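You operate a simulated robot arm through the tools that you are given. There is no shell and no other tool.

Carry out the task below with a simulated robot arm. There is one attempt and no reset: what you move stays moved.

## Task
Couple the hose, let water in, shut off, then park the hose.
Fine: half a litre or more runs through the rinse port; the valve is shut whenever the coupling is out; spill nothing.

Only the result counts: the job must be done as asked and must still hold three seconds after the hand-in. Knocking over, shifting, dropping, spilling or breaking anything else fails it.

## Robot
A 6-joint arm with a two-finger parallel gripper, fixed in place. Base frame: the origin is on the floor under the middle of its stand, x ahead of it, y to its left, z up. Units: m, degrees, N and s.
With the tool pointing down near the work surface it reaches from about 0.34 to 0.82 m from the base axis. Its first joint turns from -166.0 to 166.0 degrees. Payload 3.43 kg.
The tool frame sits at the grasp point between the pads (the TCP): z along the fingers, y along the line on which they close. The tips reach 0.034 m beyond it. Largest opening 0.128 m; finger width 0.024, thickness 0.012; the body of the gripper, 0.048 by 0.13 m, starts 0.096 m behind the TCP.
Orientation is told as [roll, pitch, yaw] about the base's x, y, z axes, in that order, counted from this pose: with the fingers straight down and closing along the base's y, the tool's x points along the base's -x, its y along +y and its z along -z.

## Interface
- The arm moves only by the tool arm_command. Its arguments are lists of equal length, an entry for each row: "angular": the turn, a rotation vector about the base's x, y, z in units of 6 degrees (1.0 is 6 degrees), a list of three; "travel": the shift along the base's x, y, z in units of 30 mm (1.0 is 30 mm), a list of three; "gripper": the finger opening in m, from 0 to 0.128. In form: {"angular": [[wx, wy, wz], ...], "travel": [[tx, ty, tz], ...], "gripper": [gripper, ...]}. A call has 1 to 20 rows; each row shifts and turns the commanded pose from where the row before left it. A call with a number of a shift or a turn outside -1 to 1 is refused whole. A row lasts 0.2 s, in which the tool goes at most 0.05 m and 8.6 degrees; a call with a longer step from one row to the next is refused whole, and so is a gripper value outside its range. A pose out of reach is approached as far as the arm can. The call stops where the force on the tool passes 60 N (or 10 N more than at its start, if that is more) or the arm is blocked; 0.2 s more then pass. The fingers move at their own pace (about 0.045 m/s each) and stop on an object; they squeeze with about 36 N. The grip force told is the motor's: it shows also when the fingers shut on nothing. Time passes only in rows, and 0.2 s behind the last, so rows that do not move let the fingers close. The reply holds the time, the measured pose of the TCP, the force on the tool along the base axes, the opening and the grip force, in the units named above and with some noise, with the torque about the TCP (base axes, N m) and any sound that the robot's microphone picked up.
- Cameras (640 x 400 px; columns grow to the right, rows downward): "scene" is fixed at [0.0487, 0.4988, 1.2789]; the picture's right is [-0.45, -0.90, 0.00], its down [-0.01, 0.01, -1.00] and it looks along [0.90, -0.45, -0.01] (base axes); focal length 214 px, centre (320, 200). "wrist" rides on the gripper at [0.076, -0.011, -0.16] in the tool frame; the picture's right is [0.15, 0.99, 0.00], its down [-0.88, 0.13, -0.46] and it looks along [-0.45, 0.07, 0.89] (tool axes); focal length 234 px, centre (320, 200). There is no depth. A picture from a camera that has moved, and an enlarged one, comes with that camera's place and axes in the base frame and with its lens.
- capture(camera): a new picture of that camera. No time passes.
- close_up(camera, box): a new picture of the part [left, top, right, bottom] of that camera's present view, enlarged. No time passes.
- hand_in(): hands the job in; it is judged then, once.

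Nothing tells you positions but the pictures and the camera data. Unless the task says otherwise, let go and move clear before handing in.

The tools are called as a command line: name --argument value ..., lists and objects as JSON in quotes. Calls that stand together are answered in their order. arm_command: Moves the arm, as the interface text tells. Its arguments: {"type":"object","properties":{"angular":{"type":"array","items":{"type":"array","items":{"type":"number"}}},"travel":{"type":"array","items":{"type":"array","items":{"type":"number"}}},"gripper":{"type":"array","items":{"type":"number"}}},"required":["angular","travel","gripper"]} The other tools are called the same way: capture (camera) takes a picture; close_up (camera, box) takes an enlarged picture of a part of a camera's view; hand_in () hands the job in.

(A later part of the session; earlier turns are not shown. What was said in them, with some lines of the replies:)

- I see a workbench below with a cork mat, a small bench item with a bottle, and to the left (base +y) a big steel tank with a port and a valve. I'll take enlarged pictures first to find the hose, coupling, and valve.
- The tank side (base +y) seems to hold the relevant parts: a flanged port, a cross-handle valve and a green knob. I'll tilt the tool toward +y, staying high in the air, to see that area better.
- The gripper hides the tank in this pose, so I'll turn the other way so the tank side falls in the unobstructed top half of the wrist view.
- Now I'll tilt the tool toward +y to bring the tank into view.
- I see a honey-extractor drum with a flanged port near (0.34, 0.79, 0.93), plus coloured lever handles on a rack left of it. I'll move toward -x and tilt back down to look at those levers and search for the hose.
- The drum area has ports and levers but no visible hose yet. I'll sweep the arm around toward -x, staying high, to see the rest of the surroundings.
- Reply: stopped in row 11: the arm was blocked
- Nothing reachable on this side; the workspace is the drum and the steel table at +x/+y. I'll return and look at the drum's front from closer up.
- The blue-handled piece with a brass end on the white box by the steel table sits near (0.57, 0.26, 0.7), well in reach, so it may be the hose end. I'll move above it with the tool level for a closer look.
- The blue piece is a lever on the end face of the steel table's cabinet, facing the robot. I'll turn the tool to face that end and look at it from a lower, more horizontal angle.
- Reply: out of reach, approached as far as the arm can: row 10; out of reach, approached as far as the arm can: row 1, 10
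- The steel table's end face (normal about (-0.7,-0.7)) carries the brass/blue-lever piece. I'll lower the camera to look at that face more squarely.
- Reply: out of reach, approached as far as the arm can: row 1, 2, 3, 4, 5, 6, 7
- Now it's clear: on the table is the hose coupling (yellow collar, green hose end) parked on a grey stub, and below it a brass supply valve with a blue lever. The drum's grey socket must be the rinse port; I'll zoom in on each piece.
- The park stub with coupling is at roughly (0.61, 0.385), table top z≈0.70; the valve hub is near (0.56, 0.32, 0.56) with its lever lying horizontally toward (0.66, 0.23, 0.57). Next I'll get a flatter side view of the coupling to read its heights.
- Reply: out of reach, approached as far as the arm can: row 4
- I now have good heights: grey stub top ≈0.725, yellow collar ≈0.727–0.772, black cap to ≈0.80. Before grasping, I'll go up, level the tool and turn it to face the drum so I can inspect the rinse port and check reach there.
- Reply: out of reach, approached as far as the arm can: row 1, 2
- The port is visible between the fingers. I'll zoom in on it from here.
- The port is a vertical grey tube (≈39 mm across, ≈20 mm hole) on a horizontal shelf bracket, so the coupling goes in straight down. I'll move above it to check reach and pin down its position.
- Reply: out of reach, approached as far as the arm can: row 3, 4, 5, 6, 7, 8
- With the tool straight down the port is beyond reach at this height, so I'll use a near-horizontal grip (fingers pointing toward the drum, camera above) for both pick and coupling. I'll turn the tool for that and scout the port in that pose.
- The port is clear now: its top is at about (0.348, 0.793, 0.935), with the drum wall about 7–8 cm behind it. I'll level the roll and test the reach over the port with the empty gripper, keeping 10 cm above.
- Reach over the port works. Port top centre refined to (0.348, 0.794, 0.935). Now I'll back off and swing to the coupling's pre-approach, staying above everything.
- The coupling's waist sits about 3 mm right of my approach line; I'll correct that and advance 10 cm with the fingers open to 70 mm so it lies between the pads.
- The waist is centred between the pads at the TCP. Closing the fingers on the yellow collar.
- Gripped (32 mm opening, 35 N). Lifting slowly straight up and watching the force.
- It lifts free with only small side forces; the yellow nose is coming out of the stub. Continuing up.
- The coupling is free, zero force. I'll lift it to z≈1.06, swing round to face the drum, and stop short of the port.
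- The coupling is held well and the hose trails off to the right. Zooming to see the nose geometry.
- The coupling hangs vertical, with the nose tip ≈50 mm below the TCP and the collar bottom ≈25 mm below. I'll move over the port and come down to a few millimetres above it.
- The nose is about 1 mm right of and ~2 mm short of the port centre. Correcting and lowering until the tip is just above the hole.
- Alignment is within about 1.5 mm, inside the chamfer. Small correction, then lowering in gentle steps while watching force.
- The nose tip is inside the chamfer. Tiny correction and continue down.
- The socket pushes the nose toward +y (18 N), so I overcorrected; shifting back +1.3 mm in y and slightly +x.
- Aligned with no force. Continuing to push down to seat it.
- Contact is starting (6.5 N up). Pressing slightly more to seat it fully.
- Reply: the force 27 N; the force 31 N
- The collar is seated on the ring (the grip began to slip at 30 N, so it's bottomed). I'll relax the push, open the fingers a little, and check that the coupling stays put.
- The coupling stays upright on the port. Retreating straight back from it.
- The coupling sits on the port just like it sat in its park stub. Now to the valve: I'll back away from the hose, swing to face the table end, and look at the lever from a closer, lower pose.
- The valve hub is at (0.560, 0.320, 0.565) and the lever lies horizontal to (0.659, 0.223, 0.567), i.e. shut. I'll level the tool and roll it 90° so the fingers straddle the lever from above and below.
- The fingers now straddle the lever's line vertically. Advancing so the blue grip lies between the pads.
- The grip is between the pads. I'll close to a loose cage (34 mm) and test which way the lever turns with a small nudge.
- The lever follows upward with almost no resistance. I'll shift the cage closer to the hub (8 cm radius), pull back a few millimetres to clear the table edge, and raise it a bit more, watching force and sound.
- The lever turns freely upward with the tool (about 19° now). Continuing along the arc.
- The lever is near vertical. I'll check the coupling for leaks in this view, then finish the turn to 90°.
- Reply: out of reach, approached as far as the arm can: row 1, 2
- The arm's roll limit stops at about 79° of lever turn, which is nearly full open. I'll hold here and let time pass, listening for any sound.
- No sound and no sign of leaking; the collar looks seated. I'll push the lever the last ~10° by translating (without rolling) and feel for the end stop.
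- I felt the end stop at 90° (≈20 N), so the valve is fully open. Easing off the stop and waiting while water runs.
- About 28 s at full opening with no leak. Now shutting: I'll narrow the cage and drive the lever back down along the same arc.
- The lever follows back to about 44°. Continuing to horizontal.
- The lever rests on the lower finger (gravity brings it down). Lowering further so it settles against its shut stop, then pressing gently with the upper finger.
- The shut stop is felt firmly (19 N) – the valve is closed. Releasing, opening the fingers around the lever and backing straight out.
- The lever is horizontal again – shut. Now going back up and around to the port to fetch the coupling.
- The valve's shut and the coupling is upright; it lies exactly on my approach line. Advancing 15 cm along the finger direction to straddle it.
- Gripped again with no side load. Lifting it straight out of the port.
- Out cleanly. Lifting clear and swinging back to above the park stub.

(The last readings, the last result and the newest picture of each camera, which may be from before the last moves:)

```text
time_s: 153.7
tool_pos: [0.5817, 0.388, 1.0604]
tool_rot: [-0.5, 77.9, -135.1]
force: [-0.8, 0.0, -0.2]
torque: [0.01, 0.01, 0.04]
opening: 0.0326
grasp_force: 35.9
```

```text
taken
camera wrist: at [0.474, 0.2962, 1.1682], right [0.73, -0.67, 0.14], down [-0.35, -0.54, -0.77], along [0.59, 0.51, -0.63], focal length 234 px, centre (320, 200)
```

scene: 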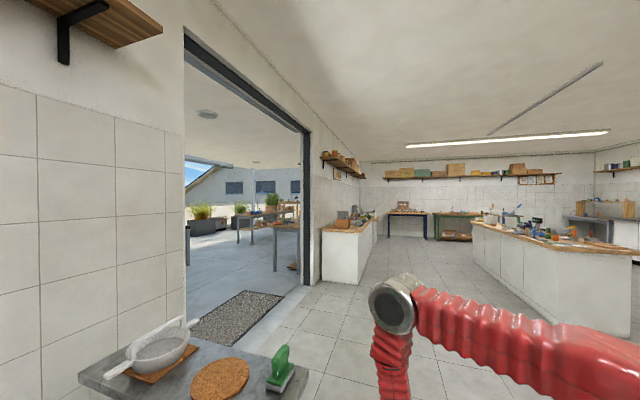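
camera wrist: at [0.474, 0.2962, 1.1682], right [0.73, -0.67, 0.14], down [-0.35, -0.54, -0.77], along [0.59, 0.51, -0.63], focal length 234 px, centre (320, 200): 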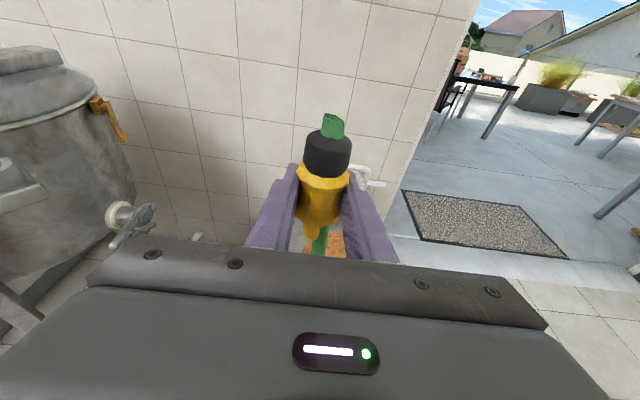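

arm_command --angular '[[0, 0, 0], [0, 0, 0], [0, 0, 0], [0, 0, 0], [0, 0, 0], [0, 0, 0], [0, 0, 0], [0, 0, 0], [0, 0, 0], [0, 0, 0]]' --travel '[[0.52, -0.06, 0], [0.5, -0.06, 0], [0, 0, -1], [0, 0, -1], [0, 0, -1], [0, 0, -1], [0, 0, -1], [0, 0, -1], [0, 0, -1], [0, 0, 0]]' --gripper '[0, 0, 0, 0, 0, 0, 0, 0, 0, 0]'

capture --camera "wrist"

close_up --camera "wrist" --box '[250, 140, 410, 260]'

```text
time_s: 155.9
tool_pos: [0.6101, 0.3859, 0.851]
tool_rot: [-0.5, 77.8, -134.9]
force: [0.7, 0.4, -0.5]
torque: [0.01, 0.01, 0.0]
opening: 0.0327
grasp_force: 35.8
```

```text
taken
camera wrist: at [0.5035, 0.2933, 0.959], right [0.73, -0.67, 0.14], down [-0.35, -0.54, -0.77], along [0.59, 0.51, -0.63], focal length 234 px, centre (320, 200)
```

wrist: 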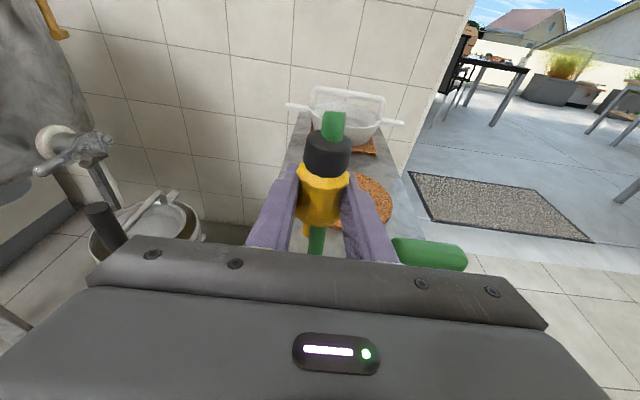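

```text
3.33 times, centred on (330, 200) of wrist
camera zoom: at [0.5035, 0.2933, 0.959], right [0.73, -0.67, 0.14], down [-0.35, -0.54, -0.77], along [0.59, 0.51, -0.63], focal length 781 px, centre (287, 200)
```

zoom: 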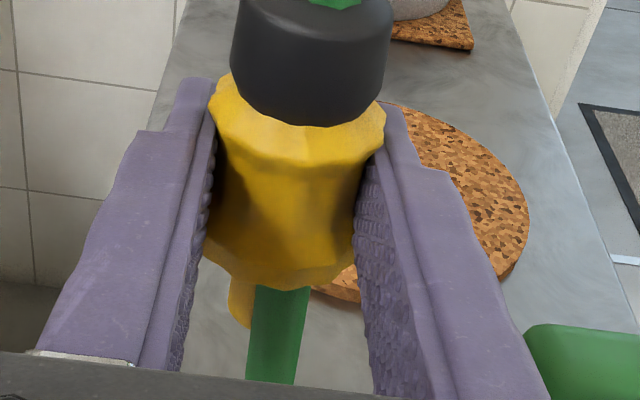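

arm_command --angular '[[0, 0, 0], [0, 0, 0], [0, 0, 0], [0, 0, 0]]' --travel '[[0.05, -0.04, -0.7], [0, 0, -0.7], [0, 0, -0.3], [0, 0, 0]]' --gripper '[0, 0, 0, 0]'

close_up --camera "wrist" --box '[250, 140, 410, 260]'

close_up --camera "wrist" --box '[285, 205, 365, 245]'

```text
time_s: 156.9
tool_pos: [0.6129, 0.3854, 0.8008]
tool_rot: [-0.6, 77.9, -135.0]
force: [-0.7, -0.3, -0.4]
torque: [0.03, 0.01, 0.0]
opening: 0.0325
grasp_force: 36.2
```

```text
3.33 times, centred on (330, 200) of wrist
camera zoom: at [0.5053, 0.2925, 0.9081], right [0.73, -0.67, 0.14], down [-0.35, -0.54, -0.77], along [0.59, 0.51, -0.63], focal length 781 px, centre (287, 200)
```

zoom: 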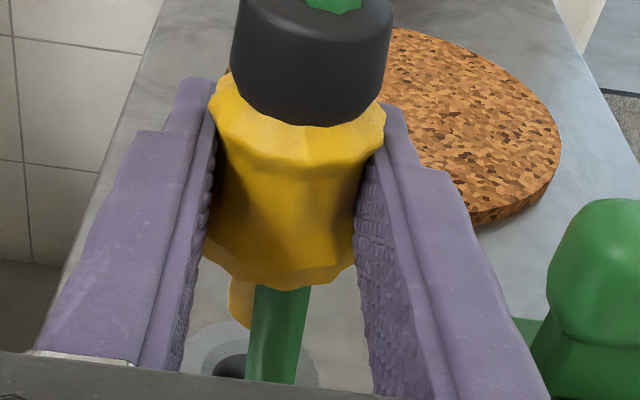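

```text
8.00 times, centred on (325, 225) of wrist
camera zoom: at [0.5053, 0.2925, 0.9081], right [0.73, -0.67, 0.14], down [-0.35, -0.54, -0.77], along [0.59, 0.51, -0.63], focal length 1873 px, centre (280, 0)
```

zoom: 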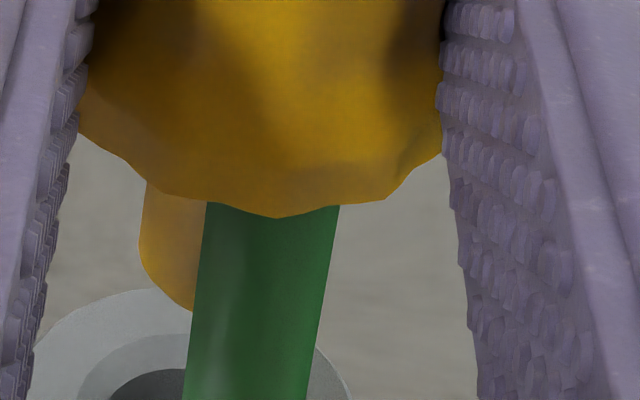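

I want to check the seating depth at the park stub against what I had at the port, so I'll step back (coupling still held, valve shut) to measure the empty stub's top precisely.

arm_command --angular '[[0, 0, 0], [0, 0, 0], [0, 0, 0], [0, 0, 0], [0, 0, 0], [0, 0, 0], [0, 0, 0]]' --travel '[[0, 0, 0.7], [0, -0.97, 0], [0, -0.97, 0], [0, -0.97, 0], [0, -0.97, 0], [0.05, -0.97, 0], [0, 0, 0]]' --gripper '[0, 0, 0, 0, 0, 0, 0]'

capture --camera "wrist"

close_up --camera "wrist" --box '[200, 165, 280, 215]'

```text
time_s: 158.5
tool_pos: [0.6124, 0.2392, 0.821]
tool_rot: [-0.7, 78.0, -135.0]
force: [0.3, 0.6, -1.3]
torque: [-0.01, -0.02, 0.01]
opening: 0.0324
grasp_force: 36.3
```

```text
taken
camera wrist: at [0.506, 0.1465, 0.929], right [0.73, -0.67, 0.14], down [-0.35, -0.54, -0.77], along [0.59, 0.51, -0.63], focal length 234 px, centre (320, 200)
```

wrist: 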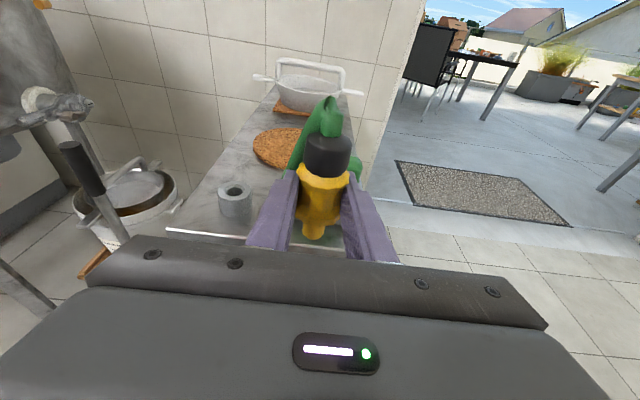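

```text
8.00 times, centred on (240, 190) of wrist
camera zoom: at [0.506, 0.1465, 0.929], right [0.73, -0.67, 0.14], down [-0.35, -0.54, -0.77], along [0.59, 0.51, -0.63], focal length 1873 px, centre (960, 280)
```

zoom: 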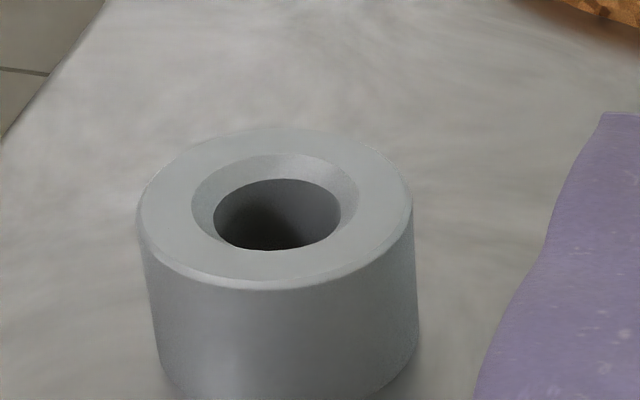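

The stub's top is at about (0.610, 0.385, 0.730), and the numbers agree with the coupling having been seated equally deep at the port. Returning over the stub to park the coupling.

arm_command --angular '[[0, 0, 0], [0, 0, 0], [0, 0, 0], [0, 0, 0], [0, 0, 0], [0, 0, 0], [0, 0, 0]]' --travel '[[-0.03, 0.967, 0], [0, 0.967, 0], [0, 0.967, 0], [0, 0.967, 0], [0, 0.967, 0], [0, 0, -0.7], [0, 0, 0]]' --gripper '[0, 0, 0, 0, 0, 0, 0]'

close_up --camera "wrist" --box '[285, 205, 365, 245]'

```text
time_s: 160.1
tool_pos: [0.6144, 0.3821, 0.7991]
tool_rot: [-0.7, 77.9, -134.9]
force: [0.3, 0.6, -0.9]
torque: [0.02, 0.0, -0.02]
opening: 0.0327
grasp_force: 36.2
```

```text
8.00 times, centred on (325, 225) of wrist
camera zoom: at [0.5074, 0.2915, 0.9069], right [0.73, -0.67, 0.14], down [-0.35, -0.54, -0.77], along [0.59, 0.51, -0.63], focal length 1873 px, centre (280, 0)
```

zoom: 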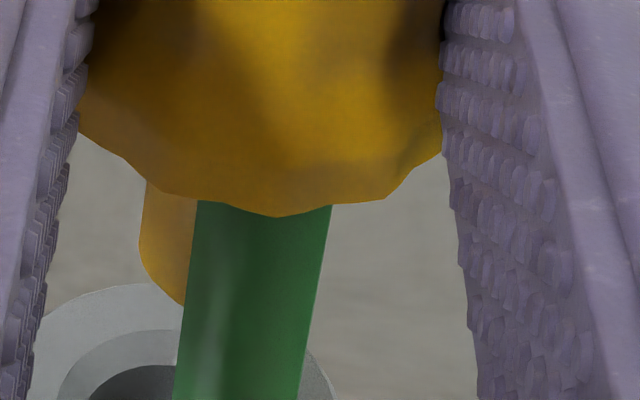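

The ring is about 3 mm left of the nose line; shifting left and lowering toward the hole.

arm_command --angular '[[0, 0, 0], [0, 0, 0], [0, 0, 0], [0, 0, 0]]' --travel '[[-0.073, 0.067, 0], [0, 0, -0.3], [0, 0, -0.25], [0, 0, 0]]' --gripper '[0, 0, 0, 0]'

close_up --camera "wrist" --box '[285, 205, 365, 245]'

```text
time_s: 161.1
tool_pos: [0.6114, 0.3849, 0.7812]
tool_rot: [-0.7, 77.8, -135.1]
force: [0.2, 0.2, -1.1]
torque: [-0.01, 0.0, 0.03]
opening: 0.0325
grasp_force: 36.0
```

```text
8.00 times, centred on (325, 225) of wrist
camera zoom: at [0.5045, 0.2932, 0.8895], right [0.73, -0.67, 0.14], down [-0.35, -0.54, -0.77], along [0.59, 0.51, -0.63], focal length 1873 px, centre (280, 0)
```

zoom: 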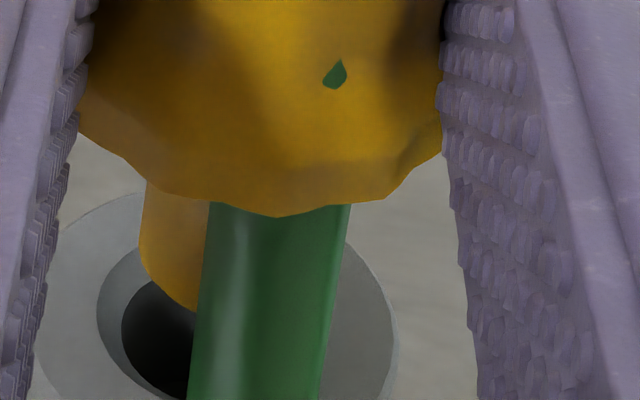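

Laterally aligned now. Small back-shift of ~1.5 mm and lowering gently with force checks.

arm_command --angular '[[0, 0, 0], [0, 0, 0], [0, 0, 0]]' --travel '[[-0.035, -0.035, -0.05], [0, 0, -0.15], [0, 0, -0.1]]' --gripper '[0, 0, 0]'

close_up --camera "wrist" --box '[285, 205, 365, 245]'

```text
time_s: 161.9
tool_pos: [0.6097, 0.3853, 0.7728]
tool_rot: [-0.6, 77.9, -135.2]
force: [0.0, 0.8, -0.5]
torque: [0.03, 0.0, 0.02]
opening: 0.0327
grasp_force: 35.9
```

```text
8.00 times, centred on (325, 225) of wrist
camera zoom: at [0.5027, 0.2922, 0.8812], right [0.73, -0.67, 0.14], down [-0.35, -0.54, -0.77], along [0.59, 0.51, -0.63], focal length 1873 px, centre (280, 0)
```

zoom: 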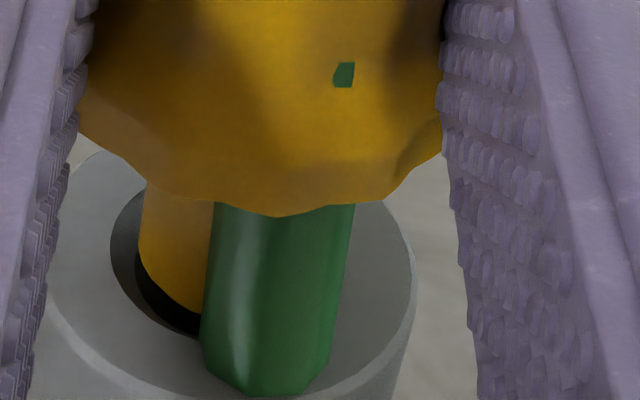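

arm_command --angular '[[0, 0, 0], [0, 0, 0], [0, 0, 0]]' --travel '[[0, 0, -0.1], [0, 0, -0.1], [0, 0, 0]]' --gripper '[0, 0, 0]'

close_up --camera "wrist" --box '[285, 205, 365, 245]'

```text
time_s: 162.7
tool_pos: [0.6098, 0.3843, 0.7679]
tool_rot: [-0.7, 78.0, -135.0]
force: [1.4, -1.6, -0.2]
torque: [-0.03, -0.05, 0.0]
opening: 0.0328
grasp_force: 35.7
```

```text
8.00 times, centred on (325, 225) of wrist
camera zoom: at [0.5023, 0.292, 0.8753], right [0.73, -0.67, 0.14], down [-0.35, -0.54, -0.77], along [0.59, 0.51, -0.63], focal length 1873 px, centre (280, 0)
```

zoom: 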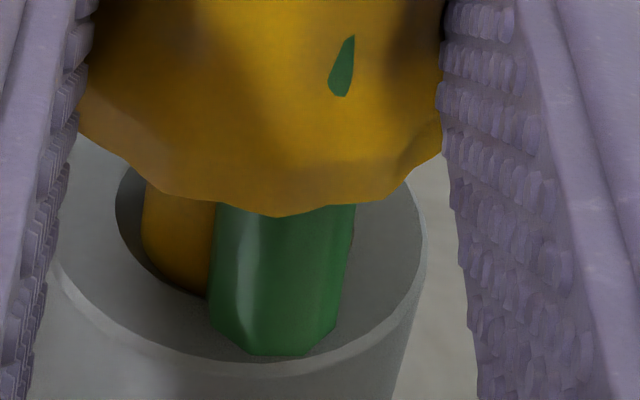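

Sliding in with almost no force. Continuing down.

arm_command --angular '[[0, 0, 0], [0, 0, 0], [0, 0, 0]]' --travel '[[0, 0, -0.1], [0, 0, -0.1], [0, 0, 0]]' --gripper '[0, 0, 0]'

close_up --camera "wrist" --box '[285, 205, 365, 245]'

```text
time_s: 163.5
tool_pos: [0.6094, 0.3848, 0.7623]
tool_rot: [-0.5, 77.9, -135.1]
force: [3.0, -3.4, 2.6]
torque: [-0.07, -0.14, -0.01]
opening: 0.0324
grasp_force: 36.1
```

```text
8.00 times, centred on (325, 225) of wrist
camera zoom: at [0.5023, 0.2925, 0.8694], right [0.73, -0.67, 0.14], down [-0.35, -0.54, -0.77], along [0.59, 0.51, -0.63], focal length 1873 px, centre (280, 0)
```

zoom: 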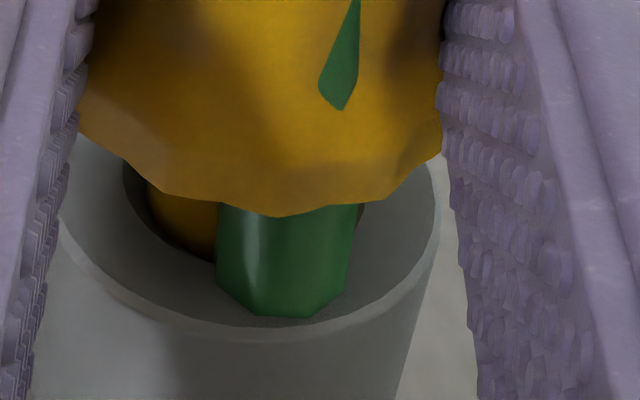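

arm_command --angular '[[0, 0, 0], [0, 0, 0], [0, 0, 0]]' --travel '[[0.01, -0.01, -0.1], [0, 0, -0.1], [0, 0, 0]]' --gripper '[0, 0, 0]'

close_up --camera "wrist" --box '[285, 205, 365, 245]'

```text
time_s: 164.3
tool_pos: [0.6104, 0.3831, 0.755]
tool_rot: [-0.6, 77.9, -135.2]
force: [-0.1, -0.8, -1.6]
torque: [0.03, 0.01, 0.01]
opening: 0.0325
grasp_force: 36.2
```

```text
8.00 times, centred on (325, 225) of wrist
camera zoom: at [0.5029, 0.292, 0.8629], right [0.73, -0.67, 0.14], down [-0.35, -0.54, -0.77], along [0.59, 0.51, -0.63], focal length 1873 px, centre (280, 0)
```

zoom: 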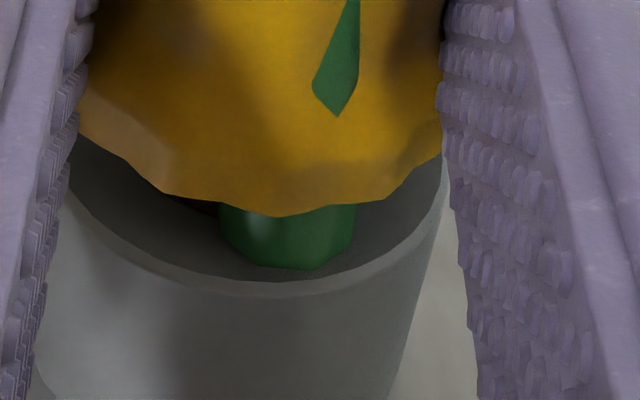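

arm_command --angular '[[0, 0, 0], [0, 0, 0], [0, 0, 0]]' --travel '[[0, 0, -0.07], [0, 0, -0.07], [0, 0, 0]]' --gripper '[0, 0, 0]'

close_up --camera "wrist" --box '[285, 205, 365, 245]'

```text
time_s: 165.1
tool_pos: [0.6096, 0.3848, 0.7514]
tool_rot: [-0.6, 77.9, -135.1]
force: [-0.3, -1.1, 0.2]
torque: [0.02, 0.02, -0.01]
opening: 0.0324
grasp_force: 35.7
```

```text
8.00 times, centred on (325, 225) of wrist
camera zoom: at [0.5031, 0.2915, 0.8595], right [0.73, -0.67, 0.14], down [-0.35, -0.54, -0.77], along [0.59, 0.51, -0.63], focal length 1873 px, centre (280, 0)
```

zoom: 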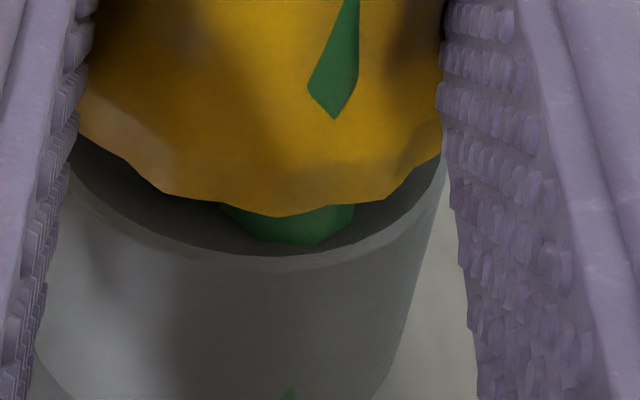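

arm_command --angular '[[0, 0, 0], [0, 0, 0], [0, 0, 0]]' --travel '[[0, 0, -0.05], [0, 0, -0.05], [0, 0, 0]]' --gripper '[0, 0, 0]'

close_up --camera "wrist" --box '[285, 205, 365, 245]'

```text
time_s: 165.9
tool_pos: [0.6116, 0.385, 0.7521]
tool_rot: [-0.1, 78.2, -134.8]
force: [-2.9, -4.4, 27.2]
torque: [-0.14, 0.15, -0.03]
opening: 0.0325
grasp_force: 36.1
```

```text
8.00 times, centred on (325, 225) of wrist
camera zoom: at [0.5033, 0.2917, 0.8581], right [0.73, -0.67, 0.14], down [-0.35, -0.54, -0.77], along [0.59, 0.51, -0.62], focal length 1873 px, centre (280, 0)
```

zoom: 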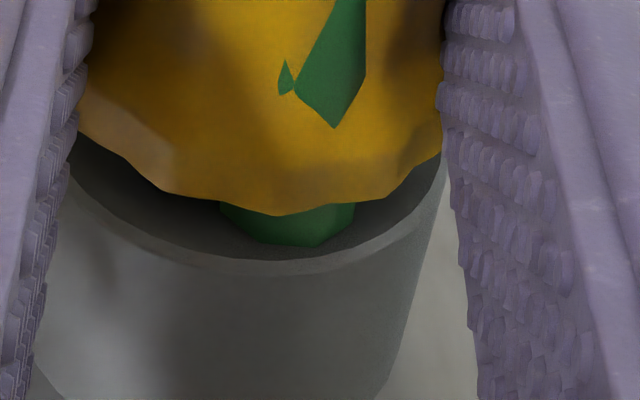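

It has bottomed out in the park stub (27 N), at the same depth relative to the ring as at the port. Easing off and releasing.

arm_command --angular '[[0, 0, 0], [0, 0, 0], [0, 0, 0], [0, 0, 0], [0, 0, 0], [0, 0, 0]]' --travel '[[0, 0, 0.07], [0, 0, 0], [0, 0, 0], [0, 0, 0], [0, 0, 0], [0, 0, 0]]' --gripper '[0, 0, 0.04, 0.055, 0.065, 0.065]'

close_up --camera "wrist" --box '[220, 100, 420, 250]'

```text
time_s: 167.3
tool_pos: [0.6086, 0.3839, 0.7496]
tool_rot: [-0.6, 77.9, -135.1]
force: [0.3, 0.1, 0.5]
torque: [0.01, -0.01, 0.03]
opening: 0.0648
grasp_force: 0.1
```

```text
2.67 times, centred on (320, 175) of wrist
camera zoom: at [0.5028, 0.2919, 0.8576], right [0.73, -0.67, 0.14], down [-0.35, -0.54, -0.77], along [0.59, 0.51, -0.63], focal length 624 px, centre (320, 267)
```

zoom: 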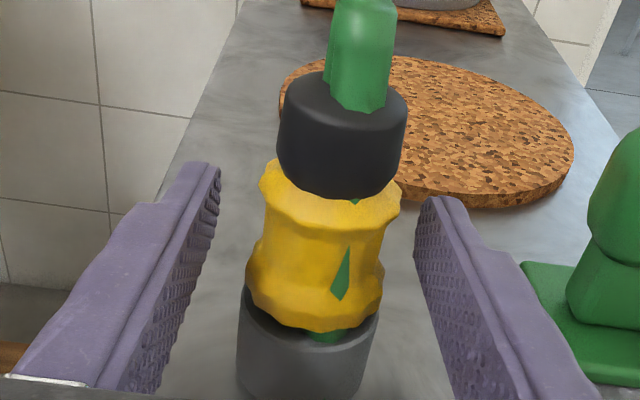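

It looks identical to its original parked state. Backing away along the finger direction.

arm_command --angular '[[0, 0, 0], [0, 0, 0], [0, 0, 0], [0, 0, 0], [0, 0, 0], [0, 0, 0], [0, 0, 0]]' --travel '[[-0.35, -0.35, 0.1], [-0.5, -0.5, 0.15], [-0.6, -0.6, 0.18], [-0.65, -0.65, 0.2], [-0.65, -0.65, 0.2], [-0.5, -0.5, 0.15], [0, 0, 0]]' --gripper '[0.065, 0.065, 0.065, 0.065, 0.065, 0.065, 0.065]'

capture --camera "wrist"

close_up --camera "wrist" --box '[240, 60, 400, 240]'

```text
time_s: 168.9
tool_pos: [0.5131, 0.2864, 0.7792]
tool_rot: [-0.5, 77.8, -135.0]
force: [0.3, -0.1, 0.8]
torque: [-0.01, 0.01, -0.02]
opening: 0.065
grasp_force: 0.1
```

```text
taken
camera wrist: at [0.4066, 0.194, 0.8877], right [0.73, -0.67, 0.14], down [-0.35, -0.54, -0.77], along [0.59, 0.51, -0.63], focal length 234 px, centre (320, 200)
```

wrist: 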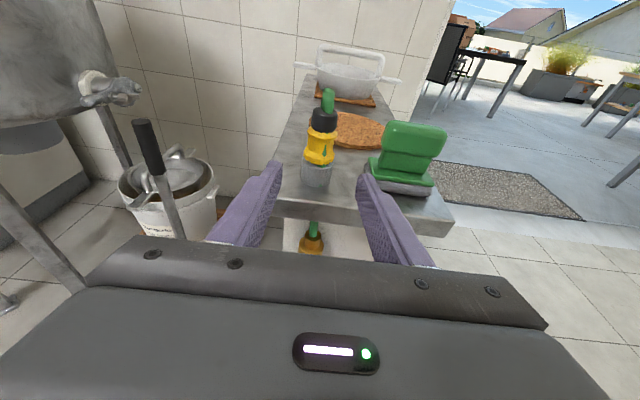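

```text
2.22 times, centred on (320, 150) of wrist
camera zoom: at [0.4066, 0.194, 0.8877], right [0.73, -0.67, 0.14], down [-0.35, -0.54, -0.77], along [0.59, 0.51, -0.63], focal length 520 px, centre (320, 311)
```

zoom: 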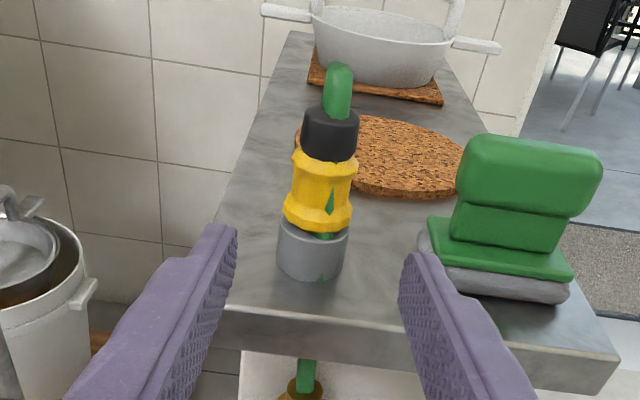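

Parked well. Before handing in I'll lift away and check the lever, the drum and the floor for any sign of water.

arm_command --angular '[[0, 0, 0], [0, 0, 0], [0, 0, 0], [0, 0, 0], [0, 0, 0], [0, 0, 0], [0, 0, 0], [0, 0, 0], [0, 0, 0], [0, 0, 0]]' --travel '[[0, -0.3, 0.9], [0, -0.3, 0.9], [0, -0.3, 0.9], [0, -0.3, 0.9], [0, -0.3, 0.9], [0, -0.3, 0.9], [0, -0.3, 0.9], [0, -0.3, 0.9], [0, 0, 0.9], [0, 0, 0.9]]' --gripper '[0.065, 0.065, 0.065, 0.065, 0.065, 0.065, 0.065, 0.065, 0.065, 0.065]'

arm_command --angular '[[0, 0, 1], [0, 0, 1], [0, 0, 1], [0, 0, 1], [0, 0, 1], [0, 0, 1], [0, 0, 1], [0, 0, 1], [-0.5, 0, 0], [-1, 0, 0], [-1, 0, 0], [-1, 0, 0]]' --travel '[[-0.5, 0.6, 0.3], [-0.5, 0.6, 0.3], [-0.5, 0.6, 0.3], [-0.5, 0.6, 0.3], [-0.5, 0.6, 0.3], [-0.5, 0.6, 0.3], [-0.5, 0.6, 0.3], [-0.5, 0.6, 0.3], [0, 0.8, 0.3], [0, 0.8, 0.3], [0, 0.8, 0.3], [0, 0.8, 0.3]]' --gripper '[0.065, 0.065, 0.065, 0.065, 0.065, 0.065, 0.065, 0.065, 0.065, 0.065, 0.065, 0.065]'

capture --camera "wrist"

```text
time_s: 171.1
tool_pos: [0.514, 0.2175, 1.0502]
tool_rot: [-0.7, 77.9, -135.2]
force: [-0.8, 0.4, 0.4]
torque: [-0.01, 0.0, 0.02]
opening: 0.0647
grasp_force: 0.1
```

```text
time_s: 173.7
tool_pos: [0.3922, 0.4549, 1.1579]
tool_rot: [-2.4, 56.9, -88.8]
force: [0.0, -0.1, 0.6]
torque: [-0.03, -0.04, 0.02]
opening: 0.0651
grasp_force: 0.1
```

```text
taken
camera wrist: at [0.3887, 0.3624, 1.3098], right [0.99, 0.14, 0.1], down [0.17, -0.85, -0.49], along [0.02, 0.5, -0.87], focal length 234 px, centre (320, 200)
```

wrist: 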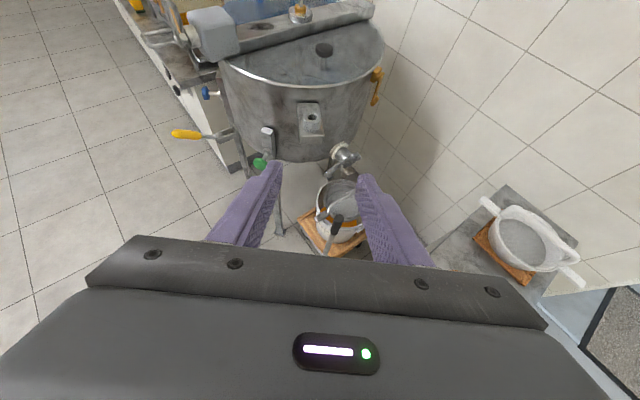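

close_up --camera "wrist" --box '[220, 0, 400, 110]'

close_up --camera "wrist" --box '[240, 80, 400, 250]'

```text
3.56 times, centred on (310, 55) of wrist
camera zoom: at [0.3887, 0.3624, 1.3098], right [0.99, 0.14, 0.1], down [0.17, -0.85, -0.49], along [0.02, 0.5, -0.87], focal length 833 px, centre (356, 716)
```

zoom: 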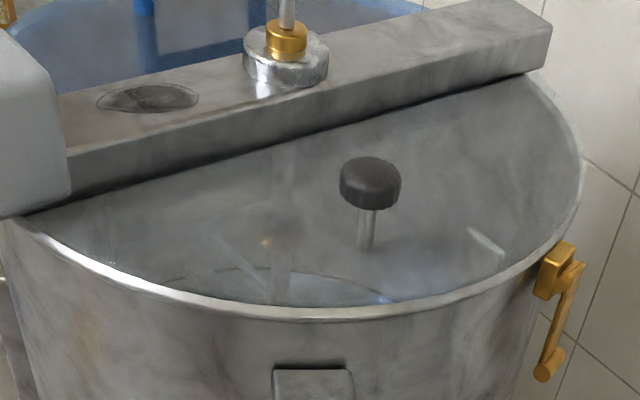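

```text
2.35 times, centred on (320, 165) of wrist
camera zoom: at [0.3887, 0.3624, 1.3098], right [0.99, 0.14, 0.1], down [0.17, -0.85, -0.49], along [0.02, 0.5, -0.87], focal length 551 px, centre (320, 282)
```

zoom: 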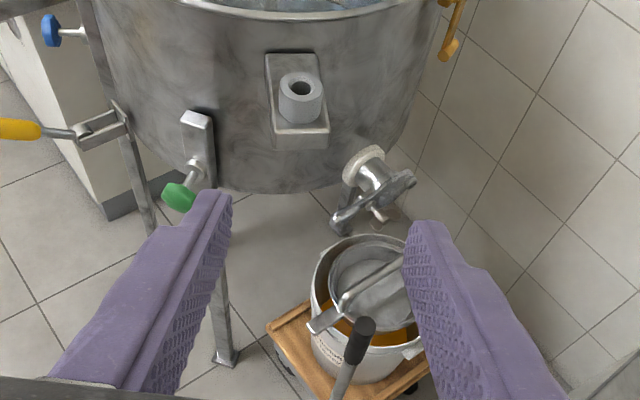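

The coupling is parked and upright in its stub. The lever was back at its shut stop when I last saw it, and the port is empty. I see no puddle or leak, and nothing else looks moved. The arm is clear.

I never heard or saw the water running. The valve stood fully open for about 20 s, with several more seconds turning each way, and the coupling was seated as deep at the port as in its stub. So I take half a litre to have passed, and I'm handing in.

hand_in

```text
The job is handed in.
```

I coupled the hose to the rinse port, opened the valve, shut it again and put the hose back in its stub. I can't confirm that half a litre went through.

- **Coupling:** I pushed it down to a firm stop in the port on the drum. It sat as deep there as in its stub, to within a couple of millimetres. I heard no click.
- **Water:** the valve was fully open for about 20 s, plus a few seconds while it turned each way. I never heard or saw water running, so half a litre is my estimate from the open time. It assumes a normal flow rate.
- **Valve:** I pressed the lever onto its shut stop before taking the coupling out. A later picture showed it still level, in the shut position. Before that, I only opened it after the coupling was seated.
- **Parking:** the hose is back in its stub, pushed to the stop, and looks the same as at the start.
- **Spills:** the pictures show no leak or puddle, and nothing else looks moved.
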